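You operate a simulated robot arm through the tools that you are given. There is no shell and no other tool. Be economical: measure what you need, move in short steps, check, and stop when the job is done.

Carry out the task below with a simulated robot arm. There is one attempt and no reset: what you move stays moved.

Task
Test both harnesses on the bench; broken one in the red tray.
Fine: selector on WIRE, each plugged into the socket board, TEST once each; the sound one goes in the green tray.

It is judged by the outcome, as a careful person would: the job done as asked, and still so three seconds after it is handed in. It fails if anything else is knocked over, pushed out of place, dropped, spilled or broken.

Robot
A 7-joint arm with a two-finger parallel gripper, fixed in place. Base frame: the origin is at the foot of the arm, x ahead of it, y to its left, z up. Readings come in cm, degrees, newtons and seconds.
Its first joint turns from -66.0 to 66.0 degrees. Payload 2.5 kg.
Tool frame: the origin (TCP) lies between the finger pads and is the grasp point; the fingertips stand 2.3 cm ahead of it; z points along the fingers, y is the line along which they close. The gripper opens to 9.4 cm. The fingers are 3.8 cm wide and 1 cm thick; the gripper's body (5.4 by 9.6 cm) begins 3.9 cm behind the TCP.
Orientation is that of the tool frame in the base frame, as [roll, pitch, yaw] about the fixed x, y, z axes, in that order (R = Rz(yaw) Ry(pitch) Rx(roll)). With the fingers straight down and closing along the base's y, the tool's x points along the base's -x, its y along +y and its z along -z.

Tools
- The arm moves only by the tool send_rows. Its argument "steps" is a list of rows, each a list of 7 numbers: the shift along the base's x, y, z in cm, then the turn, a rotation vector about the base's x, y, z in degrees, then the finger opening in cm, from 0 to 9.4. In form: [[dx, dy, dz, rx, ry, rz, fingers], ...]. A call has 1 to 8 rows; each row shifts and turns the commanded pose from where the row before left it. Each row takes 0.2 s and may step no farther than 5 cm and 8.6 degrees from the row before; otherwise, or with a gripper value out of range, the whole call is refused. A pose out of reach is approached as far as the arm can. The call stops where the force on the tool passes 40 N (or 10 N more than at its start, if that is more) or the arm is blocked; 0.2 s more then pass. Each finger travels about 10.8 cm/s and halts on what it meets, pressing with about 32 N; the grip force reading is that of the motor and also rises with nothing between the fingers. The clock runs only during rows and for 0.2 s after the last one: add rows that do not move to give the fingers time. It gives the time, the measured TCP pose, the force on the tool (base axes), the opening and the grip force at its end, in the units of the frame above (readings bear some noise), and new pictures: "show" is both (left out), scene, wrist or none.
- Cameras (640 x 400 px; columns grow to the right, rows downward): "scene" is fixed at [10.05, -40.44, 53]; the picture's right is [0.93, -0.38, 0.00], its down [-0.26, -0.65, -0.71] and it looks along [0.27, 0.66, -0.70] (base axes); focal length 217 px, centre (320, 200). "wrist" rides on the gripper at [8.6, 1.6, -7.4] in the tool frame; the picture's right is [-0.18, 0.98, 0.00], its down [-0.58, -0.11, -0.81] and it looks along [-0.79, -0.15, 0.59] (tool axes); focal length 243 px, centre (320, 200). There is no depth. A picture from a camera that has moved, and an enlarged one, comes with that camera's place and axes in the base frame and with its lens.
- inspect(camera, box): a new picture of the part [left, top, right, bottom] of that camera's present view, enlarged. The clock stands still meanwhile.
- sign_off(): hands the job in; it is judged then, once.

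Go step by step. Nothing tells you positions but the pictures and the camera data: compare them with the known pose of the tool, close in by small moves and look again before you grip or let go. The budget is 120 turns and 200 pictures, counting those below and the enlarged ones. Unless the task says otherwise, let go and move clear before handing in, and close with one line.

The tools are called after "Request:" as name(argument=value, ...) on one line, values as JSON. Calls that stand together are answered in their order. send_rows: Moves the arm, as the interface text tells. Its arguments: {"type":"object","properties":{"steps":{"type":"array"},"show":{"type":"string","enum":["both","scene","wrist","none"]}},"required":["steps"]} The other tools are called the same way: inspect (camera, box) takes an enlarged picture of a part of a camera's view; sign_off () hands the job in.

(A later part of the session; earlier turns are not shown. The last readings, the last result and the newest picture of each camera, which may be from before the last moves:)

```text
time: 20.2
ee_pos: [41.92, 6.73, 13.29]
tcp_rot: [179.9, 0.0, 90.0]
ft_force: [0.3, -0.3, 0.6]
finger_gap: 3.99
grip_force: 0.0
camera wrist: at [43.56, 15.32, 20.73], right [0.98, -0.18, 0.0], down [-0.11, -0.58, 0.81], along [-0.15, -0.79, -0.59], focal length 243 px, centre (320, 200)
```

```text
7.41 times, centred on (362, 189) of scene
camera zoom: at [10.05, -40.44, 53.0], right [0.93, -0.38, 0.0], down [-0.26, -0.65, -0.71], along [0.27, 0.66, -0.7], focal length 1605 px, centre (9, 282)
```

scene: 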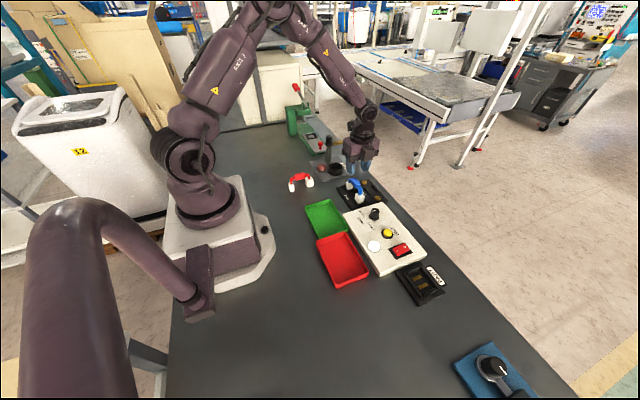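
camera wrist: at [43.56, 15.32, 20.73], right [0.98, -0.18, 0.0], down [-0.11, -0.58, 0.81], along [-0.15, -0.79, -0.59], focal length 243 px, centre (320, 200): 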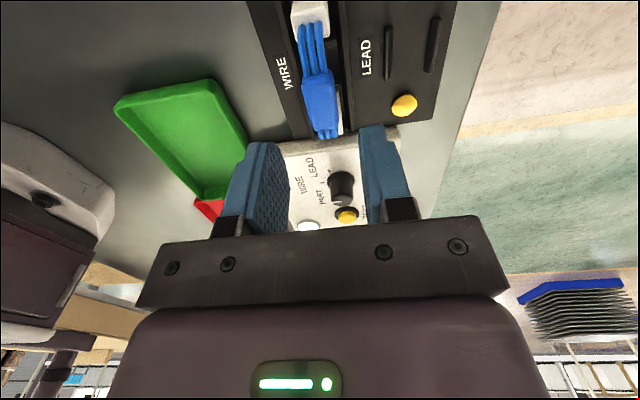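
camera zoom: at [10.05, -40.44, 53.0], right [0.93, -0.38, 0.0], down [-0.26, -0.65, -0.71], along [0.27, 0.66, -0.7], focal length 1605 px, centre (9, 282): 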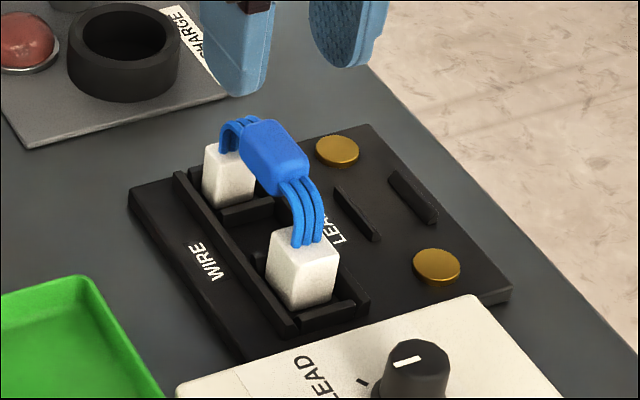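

The blue harness is well seated in the WIRE socket. Next I close the fingers, rotate back and move above TEST at about (41.8, -12.8).

Request:
send_rows(steps=[[0, -1.8, 0, 0, 0, 8.18, 3], [0, -1.8, 0, 0, 0, 8.18, 2], [0, -1.8, 0, 0, 0, 8.18, 0], [0, -1.8, 0, 0, 0, 8.18, 0], [0, -1.8, 0, 0, 0, 8.18, 0], [0, -1.8, 0, 0, 0, 8.18, 0], [0, -1.8, 0, 0, 0, 8.18, 0], [0, -1.8, 0, 0, 0, 8.18, 0]], show="none")

Request:
send_rows(steps=[[0, -1.7, 0, 0, 0, 8.18, 0], [0, -1.7, 0, 0, 0, 8.18, 0], [0, -1.7, 0, 0, 0, 8.18, 0], [0, 0, 0, 0, 0, 0, 0]])

Request:
inspect(camera="wrist", box=[180, 0, 460, 180])

Request:
inspect(camera="scene", box=[345, 195, 425, 270])

```text
time: 22.0
ee_pos: [42.04, -7.88, 13.25]
tcp_rot: [180.0, 0.0, 155.6]
ft_force: [-0.4, 0.8, 1.0]
finger_gap: 0.0
grip_force: 32.0
```

```text
time: 23.0
ee_pos: [41.87, -12.9, 13.27]
tcp_rot: [-180.0, 0.0, -179.9]
ft_force: [-0.2, -0.6, 0.2]
finger_gap: 0.01
grip_force: 32.5
camera wrist: at [33.27, -11.27, 20.72], right [0.18, 0.98, 0.0], down [0.58, -0.11, 0.81], along [0.79, -0.15, -0.59], focal length 243 px, centre (320, 200)
```

scene: 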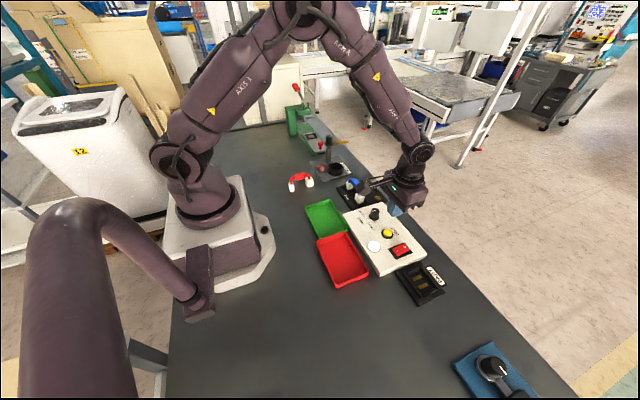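
wrist: 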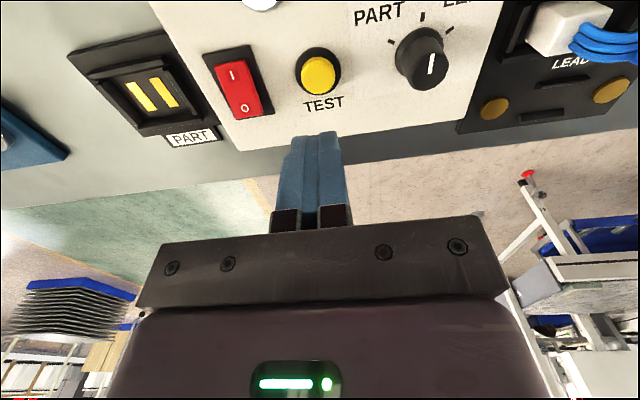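

```text
2.22 times, centred on (320, 90) of wrist
camera zoom: at [33.27, -11.27, 20.72], right [0.18, 0.98, 0.0], down [0.58, -0.11, 0.81], along [0.79, -0.15, -0.59], focal length 539 px, centre (320, 444)
```

zoom: 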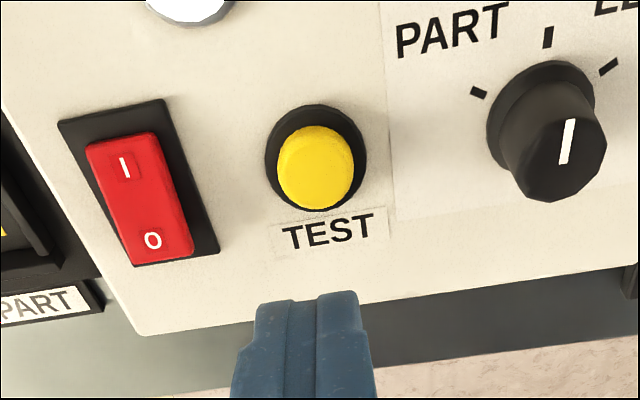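

```text
5.33 times, centred on (385, 232) of scene
camera zoom: at [10.05, -40.44, 53.0], right [0.93, -0.38, 0.0], down [-0.26, -0.65, -0.71], along [0.27, 0.66, -0.7], focal length 1155 px, centre (-27, 27)
```

zoom: 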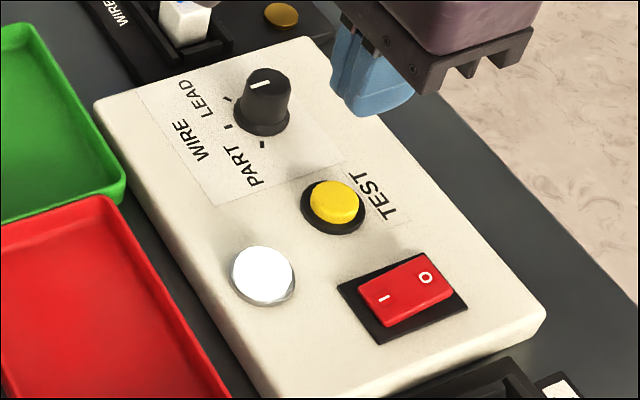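

Request:
send_rows(steps=[[-0.1, -0.1, -2.2, 0, 0, 0, 0], [0, 0, -2.2, 0, 0, 0, 0], [0, 0, -1.5, 0, 0, 0, 0], [0, 0, 0, 0, 0, 0, 0]])

Request:
inspect(camera="scene", box=[345, 195, 425, 270])

Request:
inspect(camera="wrist", box=[180, 20, 460, 200])

```text
time: 24.0
ee_pos: [41.92, -12.93, 7.43]
tcp_rot: [-179.9, -0.1, 179.9]
ft_force: [-0.7, 1.1, -0.1]
finger_gap: 0.0
grip_force: 32.4
camera wrist: at [33.2, -11.35, 14.82], right [0.18, 0.98, 0.0], down [0.58, -0.11, 0.81], along [0.79, -0.15, -0.59], focal length 243 px, centre (320, 200)
```

scene: 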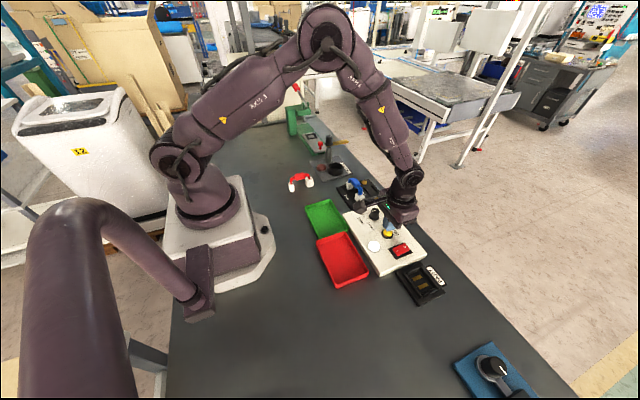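
wrist: 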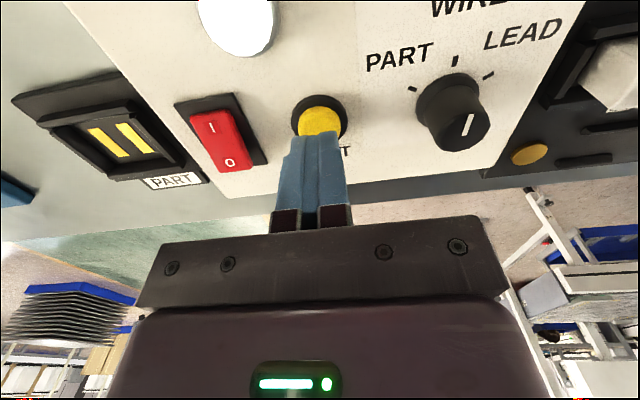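

```text
5.33 times, centred on (385, 232) of scene
camera zoom: at [10.05, -40.44, 53.0], right [0.93, -0.38, 0.0], down [-0.26, -0.65, -0.71], along [0.27, 0.66, -0.7], focal length 1155 px, centre (-27, 27)
```

zoom: 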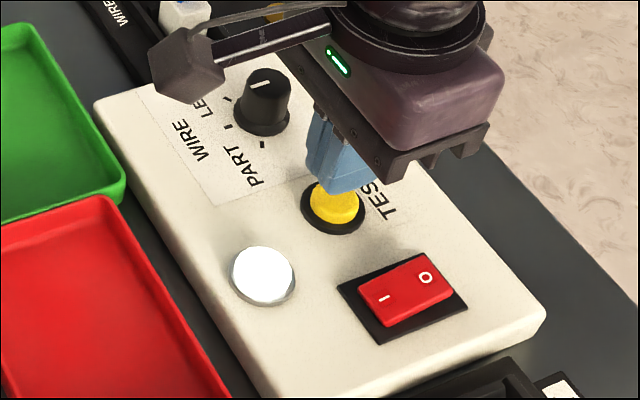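

```text
2.22 times, centred on (320, 110) of wrist
camera zoom: at [33.2, -11.35, 14.82], right [0.18, 0.98, 0.0], down [0.58, -0.11, 0.81], along [0.79, -0.15, -0.59], focal length 539 px, centre (320, 400)
```

zoom: 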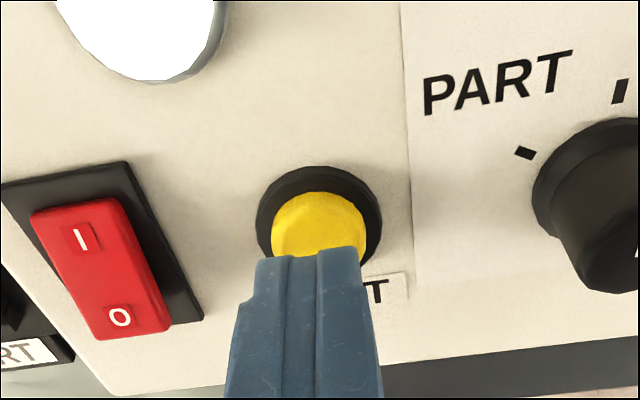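

The fingertips are centred over the TEST button. I'm pressing slowly, once.

Request:
send_rows(steps=[[0, 0, -0.4, 0, 0, 0, 0], [0, 0, -0.4, 0, 0, 0, 0], [0, 0, -0.3, 0, 0, 0, 0]])

Request:
inspect(camera="scene", box=[345, 195, 425, 270])

```text
time: 24.8
ee_pos: [41.95, -12.92, 6.36]
tcp_rot: [-180.0, -0.1, 179.8]
ft_force: [-0.5, -0.5, -0.5]
finger_gap: 0.0
grip_force: 32.0
camera wrist: at [33.18, -11.36, 13.74], right [0.18, 0.98, 0.0], down [0.58, -0.11, 0.81], along [0.79, -0.15, -0.59], focal length 243 px, centre (320, 200)
```

scene: 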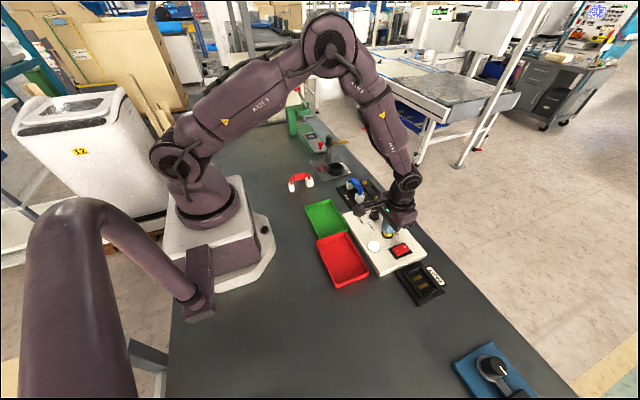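
wrist: 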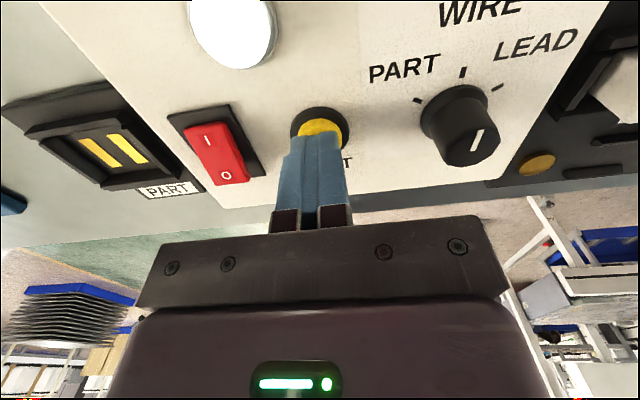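

```text
5.33 times, centred on (385, 232) of scene
camera zoom: at [10.05, -40.44, 53.0], right [0.93, -0.38, 0.0], down [-0.26, -0.65, -0.71], along [0.27, 0.66, -0.7], focal length 1155 px, centre (-27, 27)
```

zoom: 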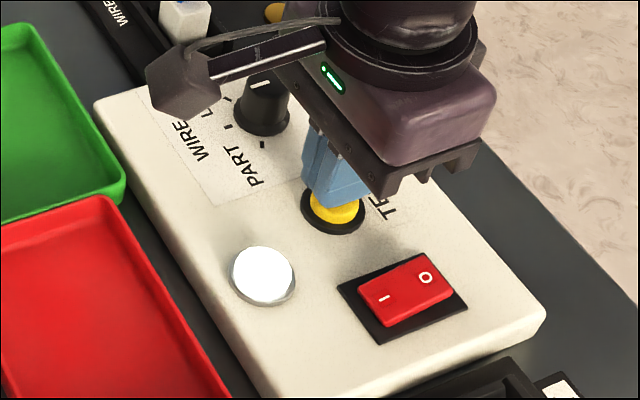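

Request:
send_rows(steps=[[0, 0, -0.25, 0, 0, 0, 0], [0, 0, -0.25, 0, 0, 0, 0]])

Request:
inspect(camera="scene", box=[345, 195, 425, 270])

```text
time: 25.4
ee_pos: [41.9, -12.88, 5.74]
tcp_rot: [-179.9, 0.0, 179.9]
ft_force: [-0.5, -0.4, 0.7]
finger_gap: 0.0
grip_force: 32.2
camera wrist: at [33.18, -11.38, 13.24], right [0.18, 0.98, 0.0], down [0.58, -0.11, 0.81], along [0.79, -0.15, -0.59], focal length 243 px, centre (320, 200)
```

scene: 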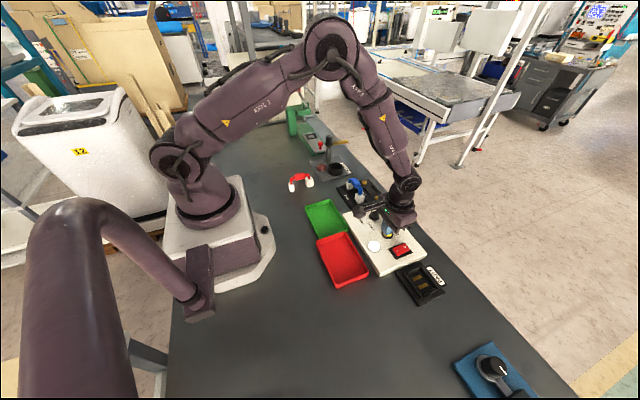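
wrist: 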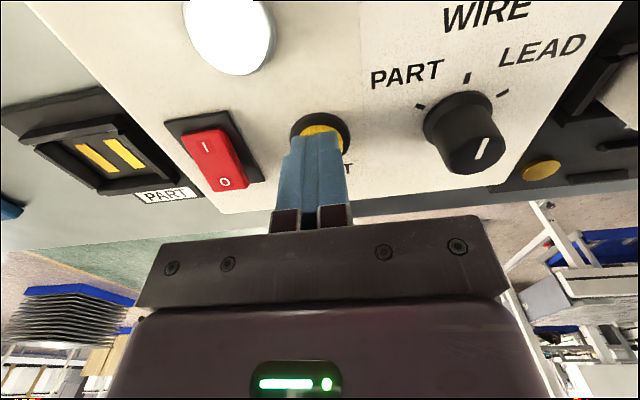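

```text
5.33 times, centred on (385, 232) of scene
camera zoom: at [10.05, -40.44, 53.0], right [0.93, -0.38, 0.0], down [-0.26, -0.65, -0.71], along [0.27, 0.66, -0.7], focal length 1155 px, centre (-27, 27)
```

zoom: 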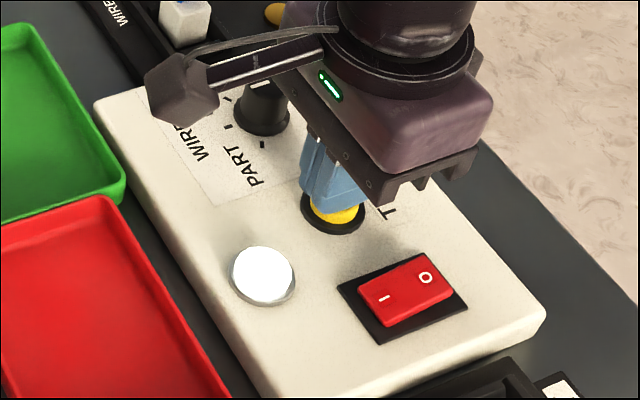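

Request:
send_rows(steps=[[0, 0, -0.2, 0, 0, 0, 0], [0, 0, -0.2, 0, 0, 0, 0]])

Request:
inspect(camera="scene", box=[345, 195, 425, 270])

```text
time: 26.0
ee_pos: [41.81, -12.98, 5.37]
tcp_rot: [179.9, 0.0, 179.9]
ft_force: [-1.6, 1.1, 3.7]
finger_gap: 0.0
grip_force: 32.3
camera wrist: at [33.18, -11.38, 12.82], right [0.19, 0.98, 0.0], down [0.58, -0.11, 0.81], along [0.79, -0.15, -0.59], focal length 243 px, centre (320, 200)
```

scene: 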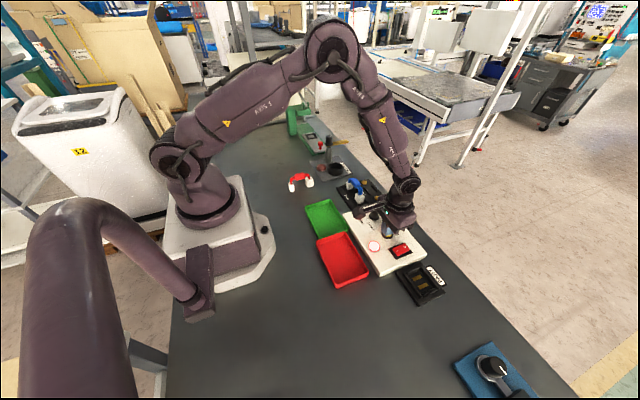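
wrist: 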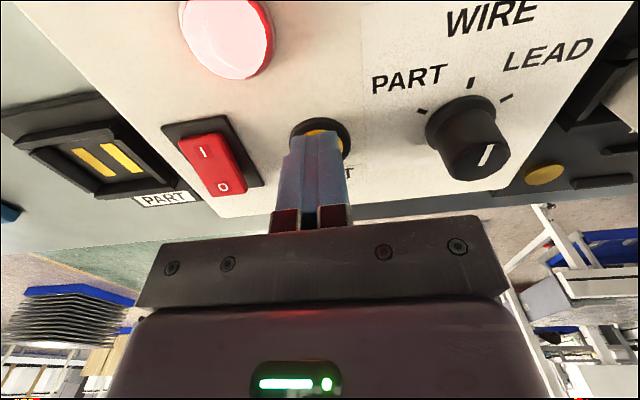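

```text
5.33 times, centred on (385, 232) of scene
camera zoom: at [10.05, -40.44, 53.0], right [0.93, -0.38, 0.0], down [-0.26, -0.65, -0.71], along [0.27, 0.66, -0.7], focal length 1155 px, centre (-27, 27)
```

zoom: 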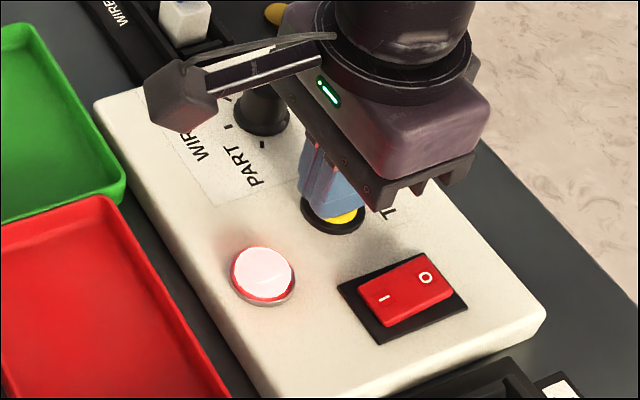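

The lamp glows red for the blue harness, so this looks like the broken one; the red harness will give the comparison. I'm lifting off the button and returning to the blue harness.

Request:
send_rows(steps=[[0, 0, 2, 0, 0, 0, 0], [0, 0, 3, 0, 0, 0, 0], [0, 0, 3, 0, 0, 0, 0], [0, 1.8, 0, 0, 0, -8.18, 0], [0, 1.8, 0, 0, 0, -8.18, 2], [0, 1.8, 0, 0, 0, -8.18, 4], [0, 1.8, 0, 0, 0, -8.18, 4], [0, 1.8, 0, 0, 0, -8.18, 4]], show="scene")

Request:
send_rows(steps=[[0, 1.8, 0, 0, 0, -8.18, 4], [0, 1.8, 0, 0, 0, -8.18, 4], [0, 1.8, 0, 0, 0, -8.18, 4], [0, 1.8, 0, 0, 0, -8.18, 4], [0, 1.8, 0, 0, 0, -8.18, 4], [0, 1.5, 0, 0, 0, -8.2, 4], [0, 0, 0, 0, 0, 0, 4]])

Request:
inspect(camera="wrist", box=[200, 0, 440, 150])

Request:
inspect(camera="scene", box=[340, 165, 420, 265])

```text
time: 27.8
ee_pos: [41.83, -4.09, 13.37]
tcp_rot: [180.0, 0.0, 138.9]
ft_force: [0.4, -0.1, 0.5]
finger_gap: 3.99
grip_force: 0.0
```

scene: 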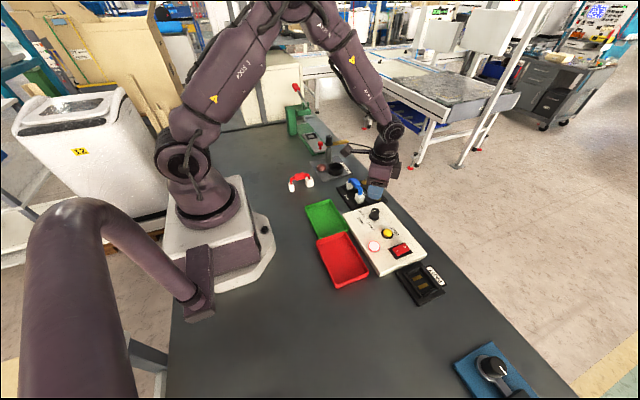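

```text
time: 29.4
ee_pos: [41.78, 6.58, 13.28]
tcp_rot: [-180.0, 0.0, 89.8]
ft_force: [-1.1, 0.8, -0.2]
finger_gap: 4.0
grip_force: 0.1
camera wrist: at [43.48, 15.13, 20.79], right [0.98, -0.19, 0.0], down [-0.11, -0.58, 0.81], along [-0.15, -0.79, -0.59], focal length 243 px, centre (320, 200)
```

scene: 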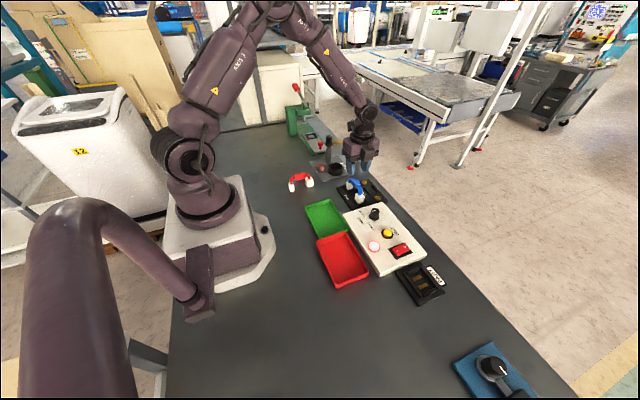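
wrist: 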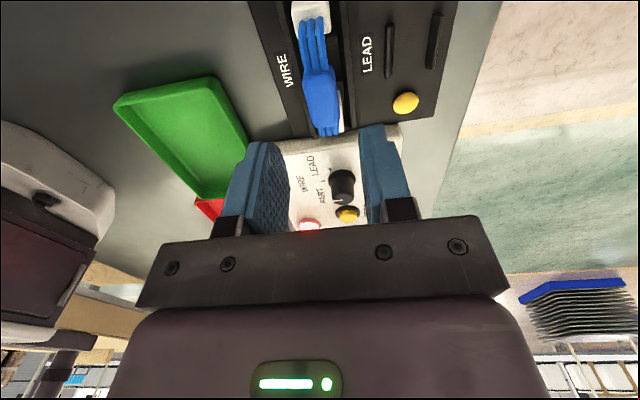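

```text
2.67 times, centred on (320, 75) of wrist
camera zoom: at [43.48, 15.13, 20.79], right [0.98, -0.19, 0.0], down [-0.11, -0.58, 0.81], along [-0.15, -0.79, -0.59], focal length 647 px, centre (320, 533)
```

zoom: 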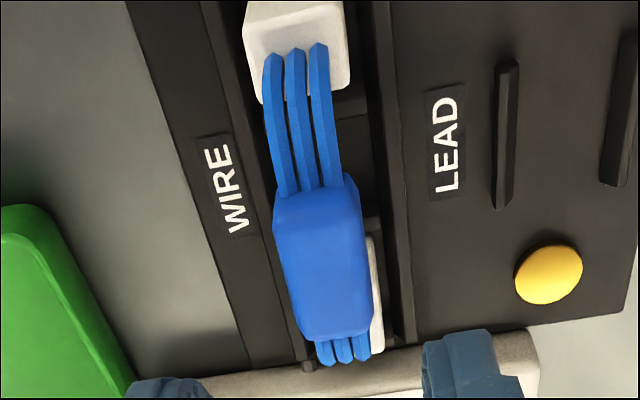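

```text
4.00 times, centred on (380, 215) of scene
camera zoom: at [10.05, -40.44, 53.0], right [0.93, -0.38, 0.0], down [-0.26, -0.65, -0.71], along [0.27, 0.66, -0.7], focal length 866 px, centre (80, 140)
```

zoom: 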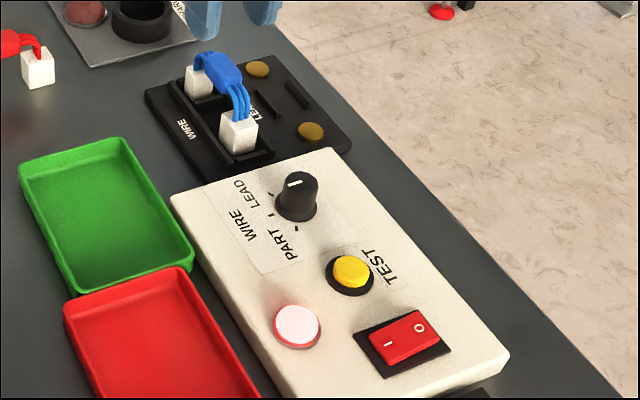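

The lamp stays red after release, so I treat blue as the broken one. I'm descending to re-grip it.

Request:
send_rows(steps=[[0.1, 0.12, -2.5, 0, 0, 0, 4], [0, 0, -2.5, 0, 0, 0, 4], [0, 0, -2.45, 0, 0, 0, 4], [0, 0, 0, 0, 0, 0, 4], [0, 0, 0, 0, 0, 0, 2.5], [0, 0, 0, 0, 0, 0, 1], [0, 0, 0, 0, 0, 0, 1]])

```text
time: 31.0
ee_pos: [42.13, 6.74, 5.97]
tcp_rot: [-180.0, 0.0, 90.0]
ft_force: [0.2, 0.7, -0.5]
finger_gap: 1.94
grip_force: 32.3
camera wrist: at [43.59, 15.25, 13.35], right [0.98, -0.18, 0.0], down [-0.11, -0.58, 0.81], along [-0.15, -0.79, -0.59], focal length 243 px, centre (320, 200)
```

scene: 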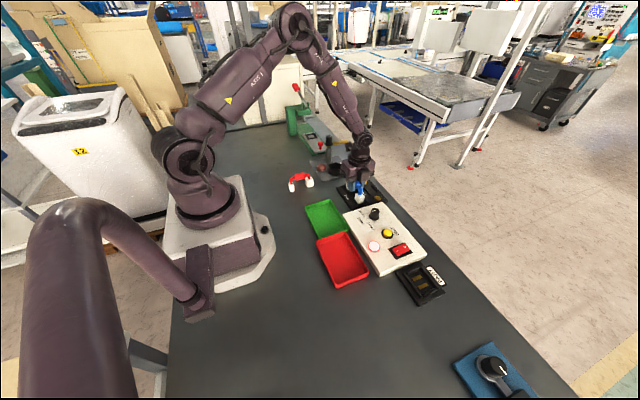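
wrist: 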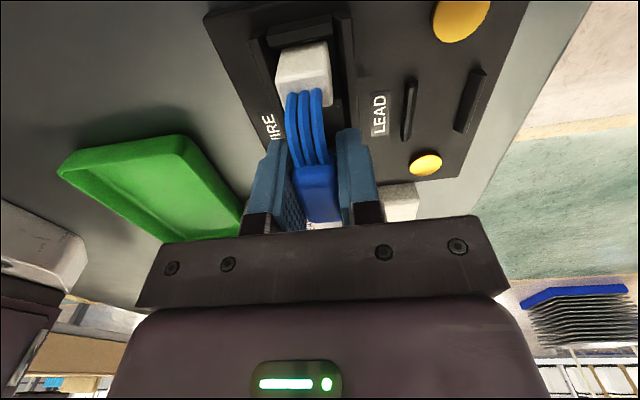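

Request:
send_rows(steps=[[0, 0, 1.5, 0, 0, 0, 1], [0, 0, 3, 0, 0, 0, 1], [0, 0, 3.5, 0, 0, 0, 1], [-3, -4.1, 0, 0, 0, 0, 1], [-3, -4.1, 0, 0, 0, 0, 1], [-3, -4.1, 0, 0, 0, 0, 1], [-3, -4.1, 0, 0, 0, 0, 1], [-3.1, -4.2, 0, 0, 0, 0, 1]])

Request:
inspect(camera="scene", box=[290, 150, 410, 300])

```text
refused: row 4 steps farther than a row can; nothing moved
```

```text
2.67 times, centred on (350, 225) of scene
camera zoom: at [10.05, -40.44, 53.0], right [0.93, -0.38, 0.0], down [-0.26, -0.65, -0.71], along [0.27, 0.66, -0.7], focal length 578 px, centre (240, 133)
```

zoom: 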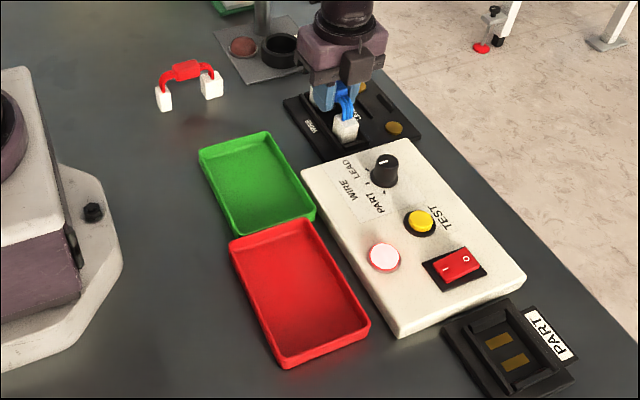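

Request:
send_rows(steps=[[0, 0, 1.5, 0, 0, 0, 1], [0, 0, 3.5, 0, 0, 0, 1], [0, 0, 3, 0, 0, 0, 1], [-2.8, -3.8, 0, 0, 0, 0, 1], [-2.8, -3.8, 0, 0, 0, 0, 1], [-2.8, -3.8, 0, 0, 0, 0, 1], [-2.8, -3.8, 0, 0, 0, 0, 1], [-2.8, -3.8, 0, 0, 0, 0, 1]], show="none")

Request:
send_rows(steps=[[-1.3, -1.7, -2, 0, 0, 0, 1], [0, 0, -2, 0, 0, 0, 1], [0, 0, 0, 0, 0, 0, 1]])

Request:
inspect(camera="scene", box=[290, 170, 400, 300])

```text
time: 32.8
ee_pos: [27.95, -12.31, 13.99]
tcp_rot: [-179.9, 0.1, 90.0]
ft_force: [0.7, 0.3, -0.6]
finger_gap: 1.92
grip_force: 32.3
```

```text
time: 33.6
ee_pos: [26.65, -13.94, 9.98]
tcp_rot: [-180.0, 0.1, 90.0]
ft_force: [0.0, 0.4, -0.2]
finger_gap: 1.94
grip_force: 32.0
camera wrist: at [28.26, -5.41, 17.37], right [0.98, -0.18, 0.0], down [-0.11, -0.58, 0.81], along [-0.15, -0.79, -0.59], focal length 243 px, centre (320, 200)
```

scene: 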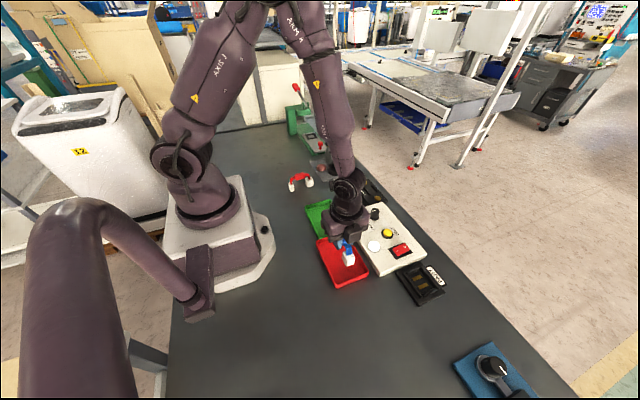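
wrist: 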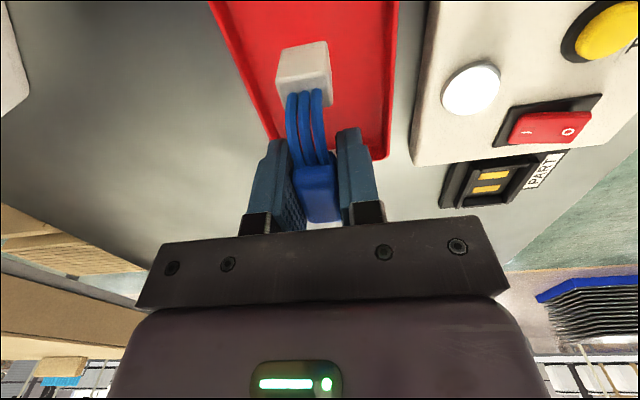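

```text
3.08 times, centred on (345, 235) of scene
camera zoom: at [10.05, -40.44, 53.0], right [0.93, -0.38, 0.0], down [-0.26, -0.65, -0.71], along [0.27, 0.66, -0.7], focal length 666 px, centre (243, 92)
```

zoom: 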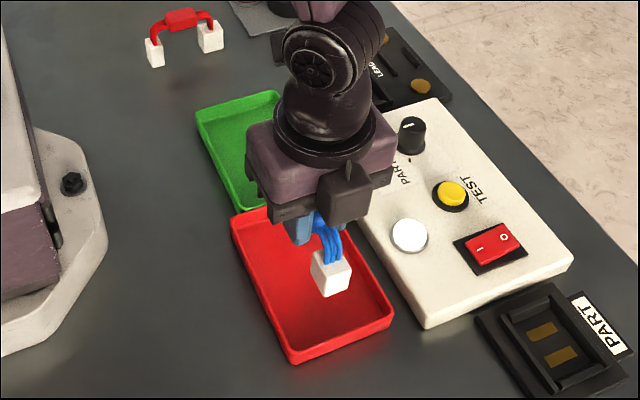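

The blue harness is over the red tray. I shift +0.6 in y to centre it and lower.

Request:
send_rows(steps=[[-0.1, 0.6, -1.5, 0, 0, 0, 1], [0, 0, -1.5, 0, 0, 0, 1], [0, 0, -1, 0, 0, 0, 1], [0, 0, -0.3, 0, 0, 0, 1], [0, 0, 0, 0, 0, 0, 1]])

Request:
inspect(camera="scene", box=[300, 205, 380, 295])

```text
time: 34.8
ee_pos: [26.64, -13.58, 5.69]
tcp_rot: [180.0, 0.0, 90.1]
ft_force: [0.3, 0.4, -1.0]
finger_gap: 1.96
grip_force: 31.9
camera wrist: at [28.17, -4.86, 13.09], right [0.98, -0.18, 0.0], down [-0.11, -0.58, 0.81], along [-0.15, -0.79, -0.59], focal length 243 px, centre (320, 200)
```

scene: 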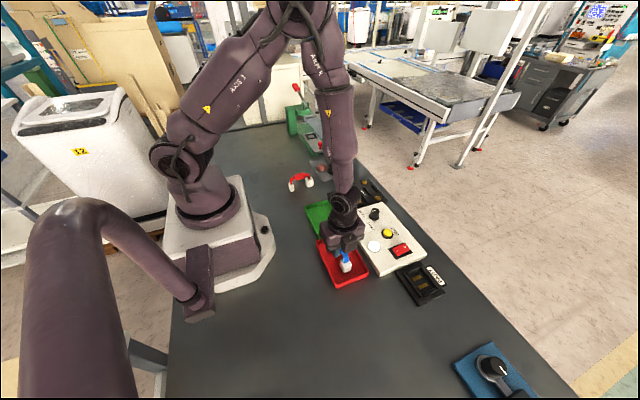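
wrist: 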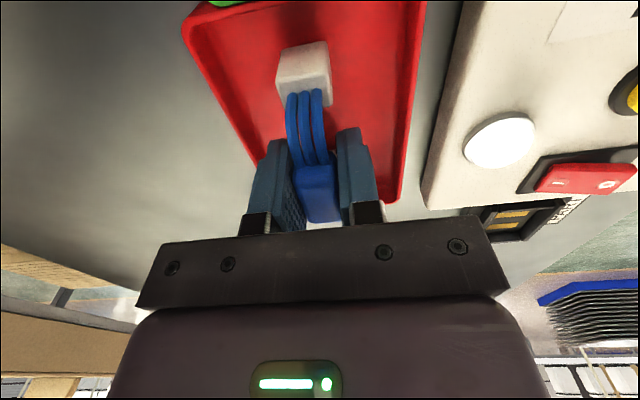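

```text
4.44 times, centred on (340, 250) of scene
camera zoom: at [10.05, -40.44, 53.0], right [0.93, -0.38, 0.0], down [-0.26, -0.65, -0.71], along [0.27, 0.66, -0.7], focal length 963 px, centre (231, -22)
```

zoom: 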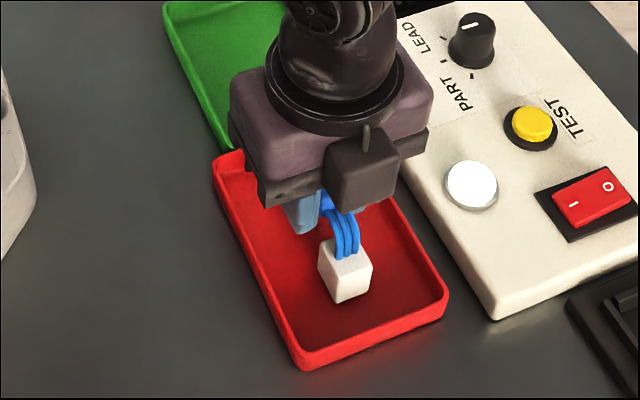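

Well inside the tray; lowering the last few millimetres to contact.

Request:
send_rows(steps=[[0, 0, -0.3, 0, 0, 0, 1], [0, 0, -0.2, 0, 0, 0, 1], [0, 0, 0, 0, 0, 0, 1]], show="none")

```text
time: 35.6
ee_pos: [26.59, -13.45, 5.26]
tcp_rot: [179.9, 0.0, 90.0]
ft_force: [-4.2, 2.3, 23.6]
finger_gap: 1.95
grip_force: 32.4
```

Request:
send_rows(steps=[[0, 0, 0.2, 0, 0, 0, 1], [0, 0, 0, 0, 0, 0, 3], [0, 0, 0, 0, 0, 0, 4], [0, 0, 0, 0, 0, 0, 4], [0, 0, 3.5, 0, 0, 0, 4], [0, 0, 4, 0, 0, 0, 4], [0, 0, 3, 0, 0, 0, 4]], show="scene")

Request:
inspect(camera="scene", box=[300, 205, 380, 295])

Request:
send_rows(steps=[[0, 2.8, 0, 0, 0, 8.18, 4], [0, 2.8, 0, 0, 0, 8.18, 4], [0, 2.8, 0, 0, 0, 8.18, 4], [0, 2.8, 0, 0, 0, 8.18, 4], [0, 2.8, 0, 0, 0, 8.18, 4], [0, 2.8, 0, 0, 0, 8.18, 4], [0, 2.8, 0, 0, 0, 8.18, 4], [0, 2.8, 0, 0, 0, 8.18, 4.5]], show="none")

Request:
send_rows(steps=[[-0.2, 2.8, 0, 0, 0, 8.18, 4.5], [-0.2, 2.8, 0, 0, 0, 8.18, 4.5], [-0.2, 3.3, 0, 0, 0, 8.18, 4.5], [0, 0, -3, 0, 0, 0, 4.5], [0, 0, -3, 0, 0, 0, 4.5], [0, 0, 0, 0, 0, 0, 4.5]])

Request:
inspect(camera="wrist", box=[200, 0, 440, 180])

```text
time: 37.2
ee_pos: [26.46, -13.62, 16.0]
tcp_rot: [179.9, 0.0, 89.9]
ft_force: [0.1, -0.4, -0.3]
finger_gap: 4.03
grip_force: 0.0
```

scene: 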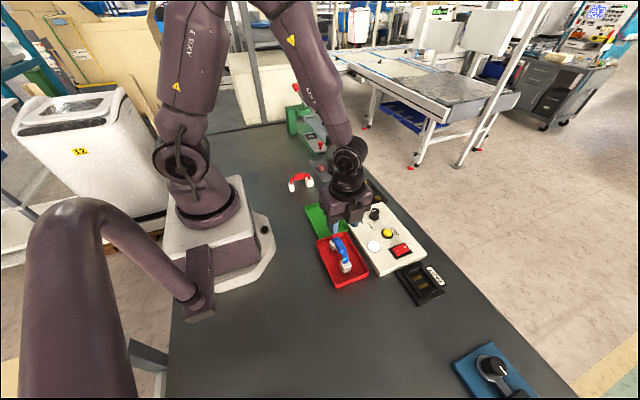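

```text
4.44 times, centred on (340, 250) of scene
camera zoom: at [10.05, -40.44, 53.0], right [0.93, -0.38, 0.0], down [-0.26, -0.65, -0.71], along [0.27, 0.66, -0.7], focal length 963 px, centre (231, -22)
```

zoom: 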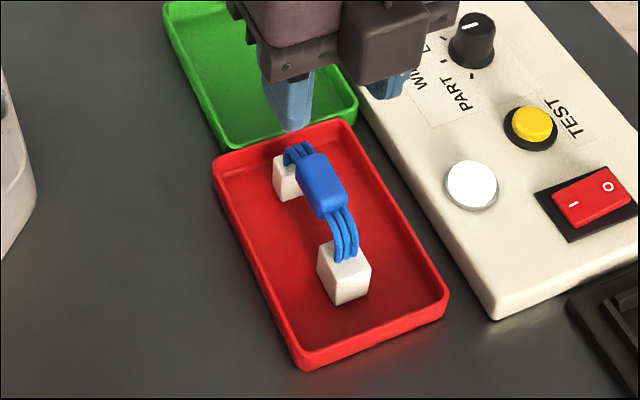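

```text
time: 39.0
ee_pos: [26.5, 9.02, 15.91]
tcp_rot: [179.9, 0.0, 155.5]
ft_force: [-0.9, 0.9, 0.1]
finger_gap: 4.49
grip_force: 0.1
```

```text
time: 40.4
ee_pos: [26.04, 17.99, 9.75]
tcp_rot: [180.0, -0.1, -180.0]
ft_force: [0.2, -0.3, -0.4]
finger_gap: 4.47
grip_force: 0.0
camera wrist: at [17.32, 19.54, 17.23], right [0.18, 0.98, 0.0], down [0.58, -0.11, 0.81], along [0.79, -0.15, -0.59], focal length 243 px, centre (320, 200)
```

scene: 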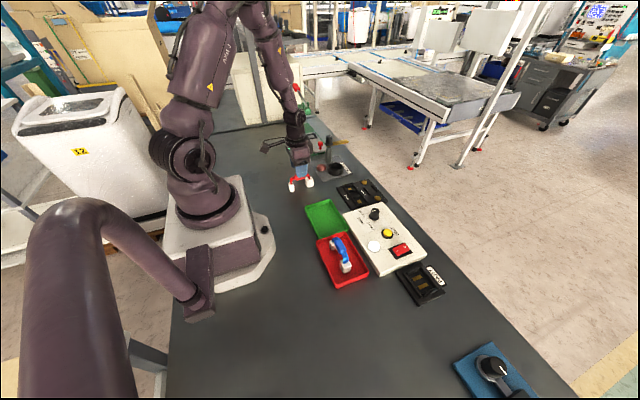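
wrist: 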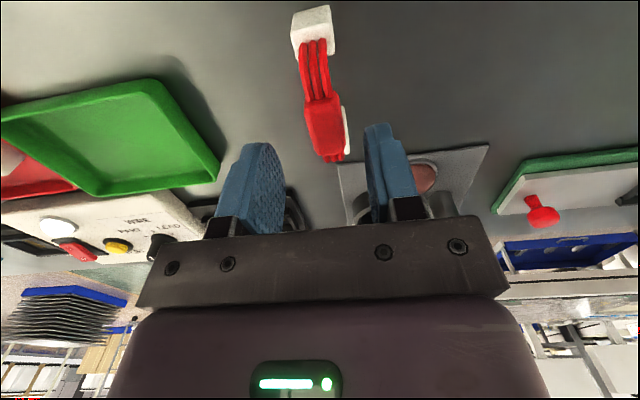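

```text
2.22 times, centred on (320, 90) of wrist
camera zoom: at [17.32, 19.54, 17.23], right [0.18, 0.98, 0.0], down [0.58, -0.11, 0.81], along [0.79, -0.15, -0.59], focal length 539 px, centre (320, 444)
```

zoom: 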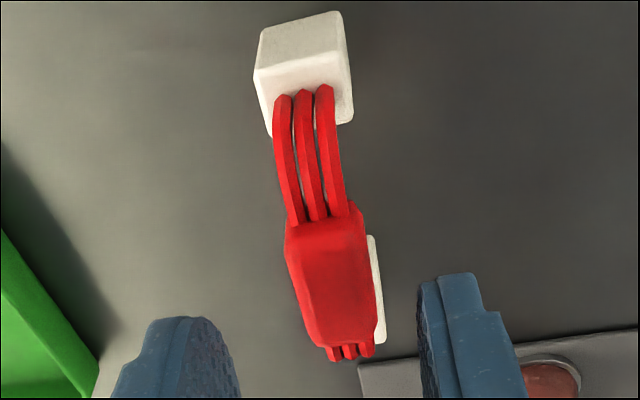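

Red harness is at about (26.2, 18.25), aligned with the tool. I'm descending and gripping.

Request:
send_rows(steps=[[0.15, 0.25, -2, 0, 0, 0, 4.5], [0, 0, -1.5, 0, 0, 0, 4.5], [0, 0, -1.43, 0, 0, 0, 4.5], [0, 0, 0, 0, 0, 0, 4.5]])

Request:
inspect(camera="wrist", box=[220, 40, 440, 220])

```text
time: 41.4
ee_pos: [26.13, 18.12, 4.89]
tcp_rot: [-179.9, 0.0, -179.9]
ft_force: [0.0, -0.5, -0.3]
finger_gap: 4.51
grip_force: 0.1
camera wrist: at [17.46, 19.72, 12.31], right [0.18, 0.98, 0.0], down [0.58, -0.11, 0.81], along [0.79, -0.15, -0.59], focal length 243 px, centre (320, 200)
```

scene: 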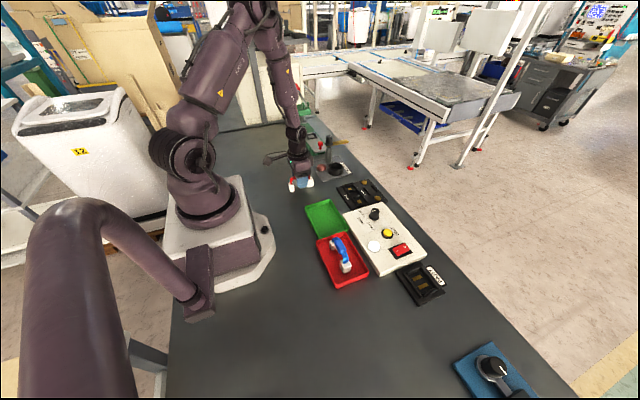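
wrist: 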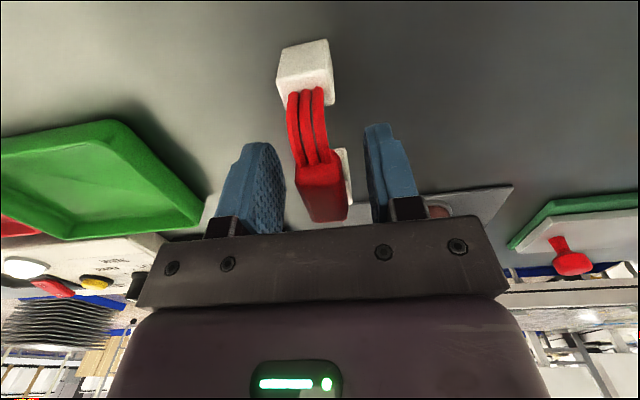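

```text
2.22 times, centred on (330, 130) of wrist
camera zoom: at [17.46, 19.72, 12.31], right [0.18, 0.98, 0.0], down [0.58, -0.11, 0.81], along [0.79, -0.15, -0.59], focal length 539 px, centre (298, 356)
```

zoom: 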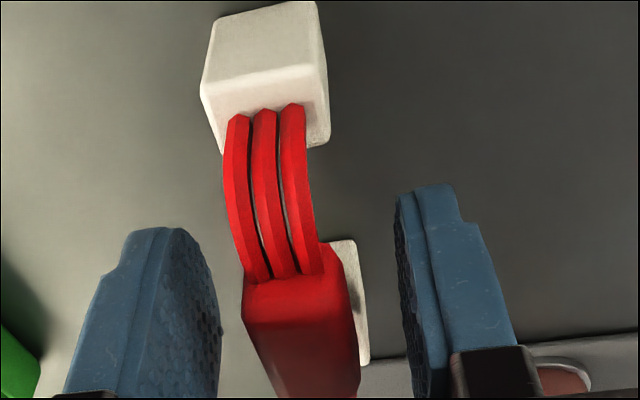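

Request:
send_rows(steps=[[0, 0, 0, 0, 0, 0, 3], [0, 0, 0, 0, 0, 0, 2], [0, 0, 0, 0, 0, 0, 1], [0, 0, 0, 0, 0, 0, 1], [0, 0, 3, 0, 0, 0, 1], [0, 0, 3.2, 0, 0, 0, 1], [0, 0, 3, 0, 0, 0, 1]], show="wrist")

Request:
send_rows(steps=[[1.436, -1.05, 0, 0, 0, -8.18, 1], [1.436, -1.05, 0, 0, 0, -8.18, 1], [1.436, -1.05, 0, 0, 0, -8.18, 1], [1.436, -1.05, 0, 0, 0, -8.18, 1], [1.436, -1.05, 0, 0, 0, -8.18, 1], [1.436, -1.05, 0, 0, 0, -8.18, 1], [1.436, -1.05, 0, 0, 0, -8.18, 1], [1.436, -1.05, 0, 0, 0, -8.18, 1]], show="none")

Request:
send_rows(steps=[[1.436, -1.05, -2.2, 0, 0, -8.18, 1], [1.436, -1.05, -2.2, 0, 0, -8.18, 1], [1.436, -1.05, -2, 0, 0, -8.2, 1], [0, 0, 0, 0, 0, 0, 1]])

Request:
inspect(camera="wrist", box=[240, 0, 440, 125])

Request:
inspect(camera="scene", box=[332, 162, 392, 216])

```text
time: 43.0
ee_pos: [25.99, 18.18, 14.16]
tcp_rot: [-180.0, 0.0, 179.9]
ft_force: [0.1, -0.3, -1.4]
finger_gap: 1.98
grip_force: 32.3
camera wrist: at [17.43, 19.76, 21.6], right [0.18, 0.98, 0.0], down [0.58, -0.11, 0.81], along [0.79, -0.15, -0.59], focal length 243 px, centre (320, 200)
```

wrist: 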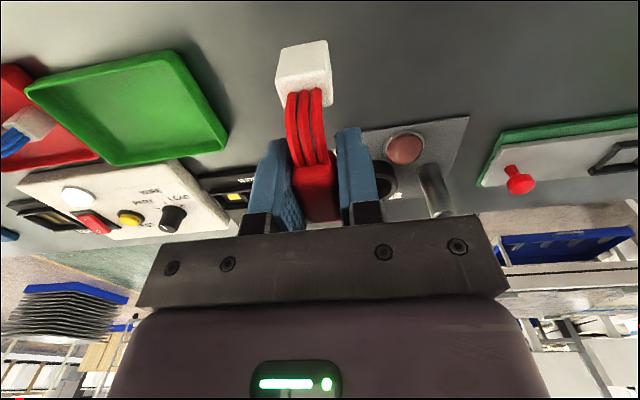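

```text
time: 44.8
ee_pos: [37.75, 9.72, 14.09]
tcp_rot: [-180.0, 0.0, 114.3]
ft_force: [-1.0, 0.3, -0.4]
finger_gap: 1.94
grip_force: 31.9
```

```text
time: 45.8
ee_pos: [42.08, 6.46, 7.66]
tcp_rot: [180.0, 0.1, 89.8]
ft_force: [-1.0, 0.4, -0.8]
finger_gap: 1.94
grip_force: 32.4
camera wrist: at [43.67, 15.07, 15.12], right [0.98, -0.19, 0.0], down [-0.11, -0.58, 0.81], along [-0.15, -0.79, -0.59], focal length 243 px, centre (320, 200)
```

scene: 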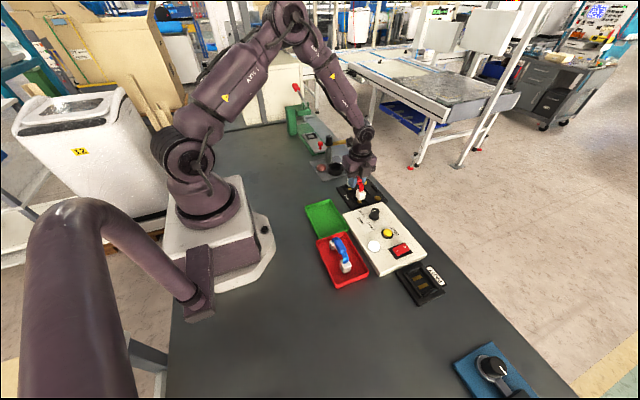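
wrist: 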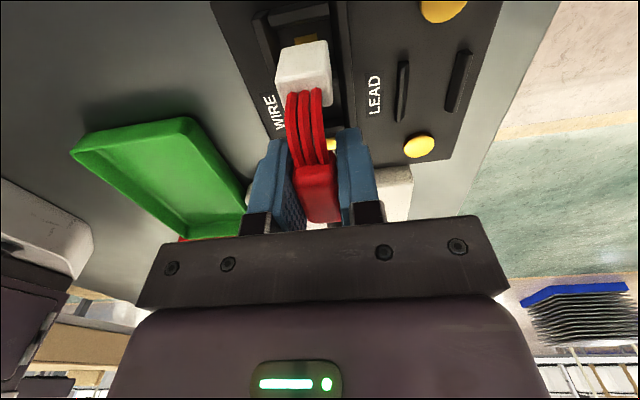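

```text
3.20 times, centred on (340, 62) of wrist
camera zoom: at [43.67, 15.07, 15.12], right [0.98, -0.19, 0.0], down [-0.11, -0.58, 0.81], along [-0.15, -0.79, -0.59], focal length 776 px, centre (256, 640)
```

zoom: 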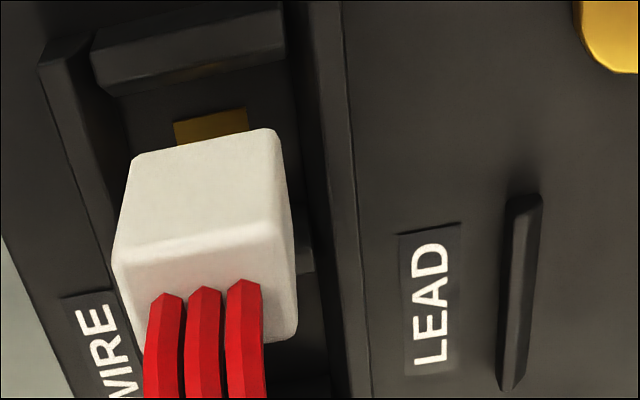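

```text
7.41 times, centred on (362, 189) of scene
camera zoom: at [10.05, -40.44, 53.0], right [0.93, -0.38, 0.0], down [-0.26, -0.65, -0.71], along [0.27, 0.66, -0.7], focal length 1605 px, centre (9, 282)
```

zoom: 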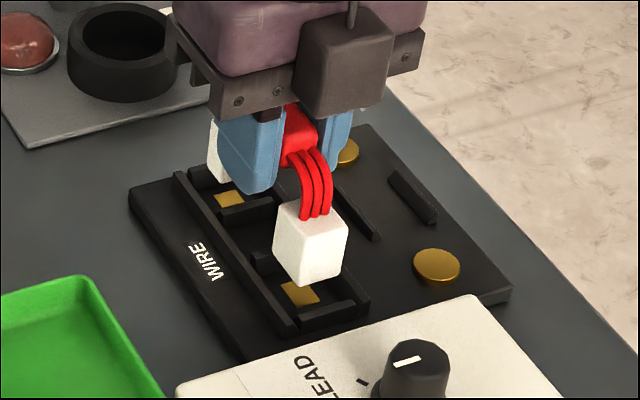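

The red harness is held just as the blue one was. I'm matching the same socket pose (about 42.0, 6.6) and lowering.

Request:
send_rows(steps=[[-0.08, 0.14, -0.5, 0, 0, 0, 1], [0, 0, -0.5, 0, 0, 0, 1], [0, 0, -0.5, 0, 0, 0, 1], [0, 0, 0, 0, 0, 0, 1]], show="none")

Request:
inspect(camera="wrist", box=[240, 0, 440, 125])

Request:
inspect(camera="scene", box=[332, 162, 392, 216])

```text
time: 46.8
ee_pos: [41.88, 6.76, 6.22]
tcp_rot: [179.9, 0.0, 90.0]
ft_force: [0.6, 0.7, -1.2]
finger_gap: 1.94
grip_force: 31.8
```

```text
3.20 times, centred on (340, 62) of wrist
camera zoom: at [43.51, 15.29, 13.63], right [0.98, -0.19, 0.0], down [-0.11, -0.58, 0.81], along [-0.15, -0.79, -0.59], focal length 776 px, centre (256, 640)
```

zoom: 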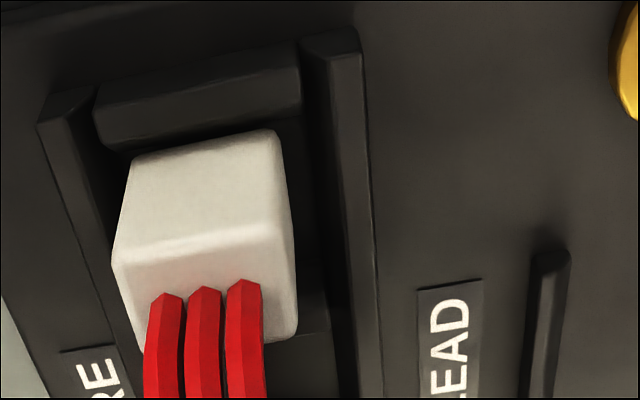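

```text
7.41 times, centred on (362, 189) of scene
camera zoom: at [10.05, -40.44, 53.0], right [0.93, -0.38, 0.0], down [-0.26, -0.65, -0.71], along [0.27, 0.66, -0.7], focal length 1605 px, centre (9, 282)
```

zoom: 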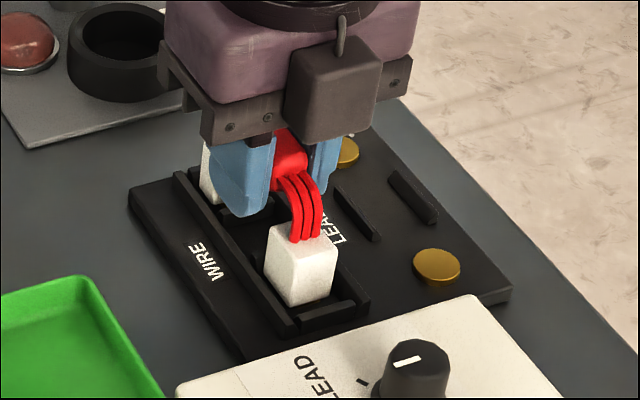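

Request:
send_rows(steps=[[0.08, -0.1, 0, 0, 0, 0, 1], [0, 0, -0.3, 0, 0, 0, 1], [0, 0, -0.3, 0, 0, 0, 1], [0, 0, 0, 0, 0, 0, 1]], show="none")

Request:
inspect(camera="scene", box=[332, 162, 392, 216])

Request:
inspect(camera="wrist", box=[240, 0, 440, 125])

```text
time: 47.8
ee_pos: [42.11, 6.45, 5.65]
tcp_rot: [179.8, 0.0, 89.9]
ft_force: [-6.1, -1.3, 24.0]
finger_gap: 1.92
grip_force: 32.0
```

```text
7.41 times, centred on (362, 189) of scene
camera zoom: at [10.04, -40.44, 53.0], right [0.93, -0.38, 0.0], down [-0.26, -0.65, -0.71], along [0.27, 0.66, -0.7], focal length 1605 px, centre (9, 282)
```

zoom: 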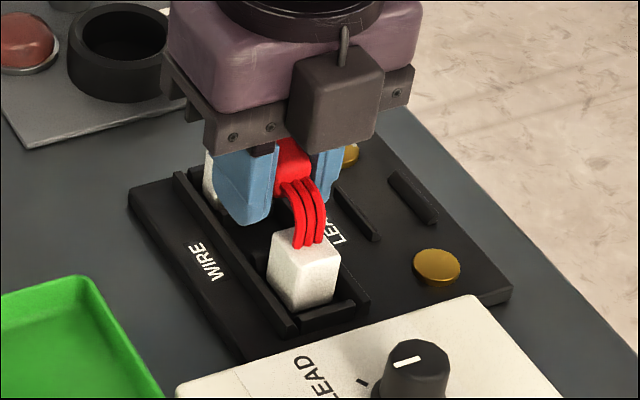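

```text
3.20 times, centred on (340, 62) of wrist
camera zoom: at [43.65, 15.19, 13.17], right [0.98, -0.19, 0.0], down [-0.11, -0.58, 0.81], along [-0.15, -0.79, -0.59], focal length 776 px, centre (256, 640)
```

zoom: 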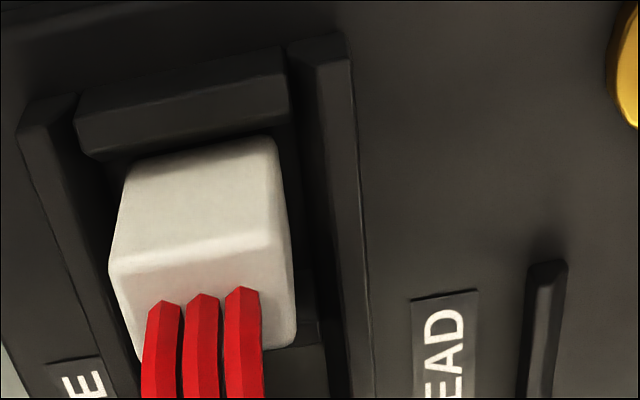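

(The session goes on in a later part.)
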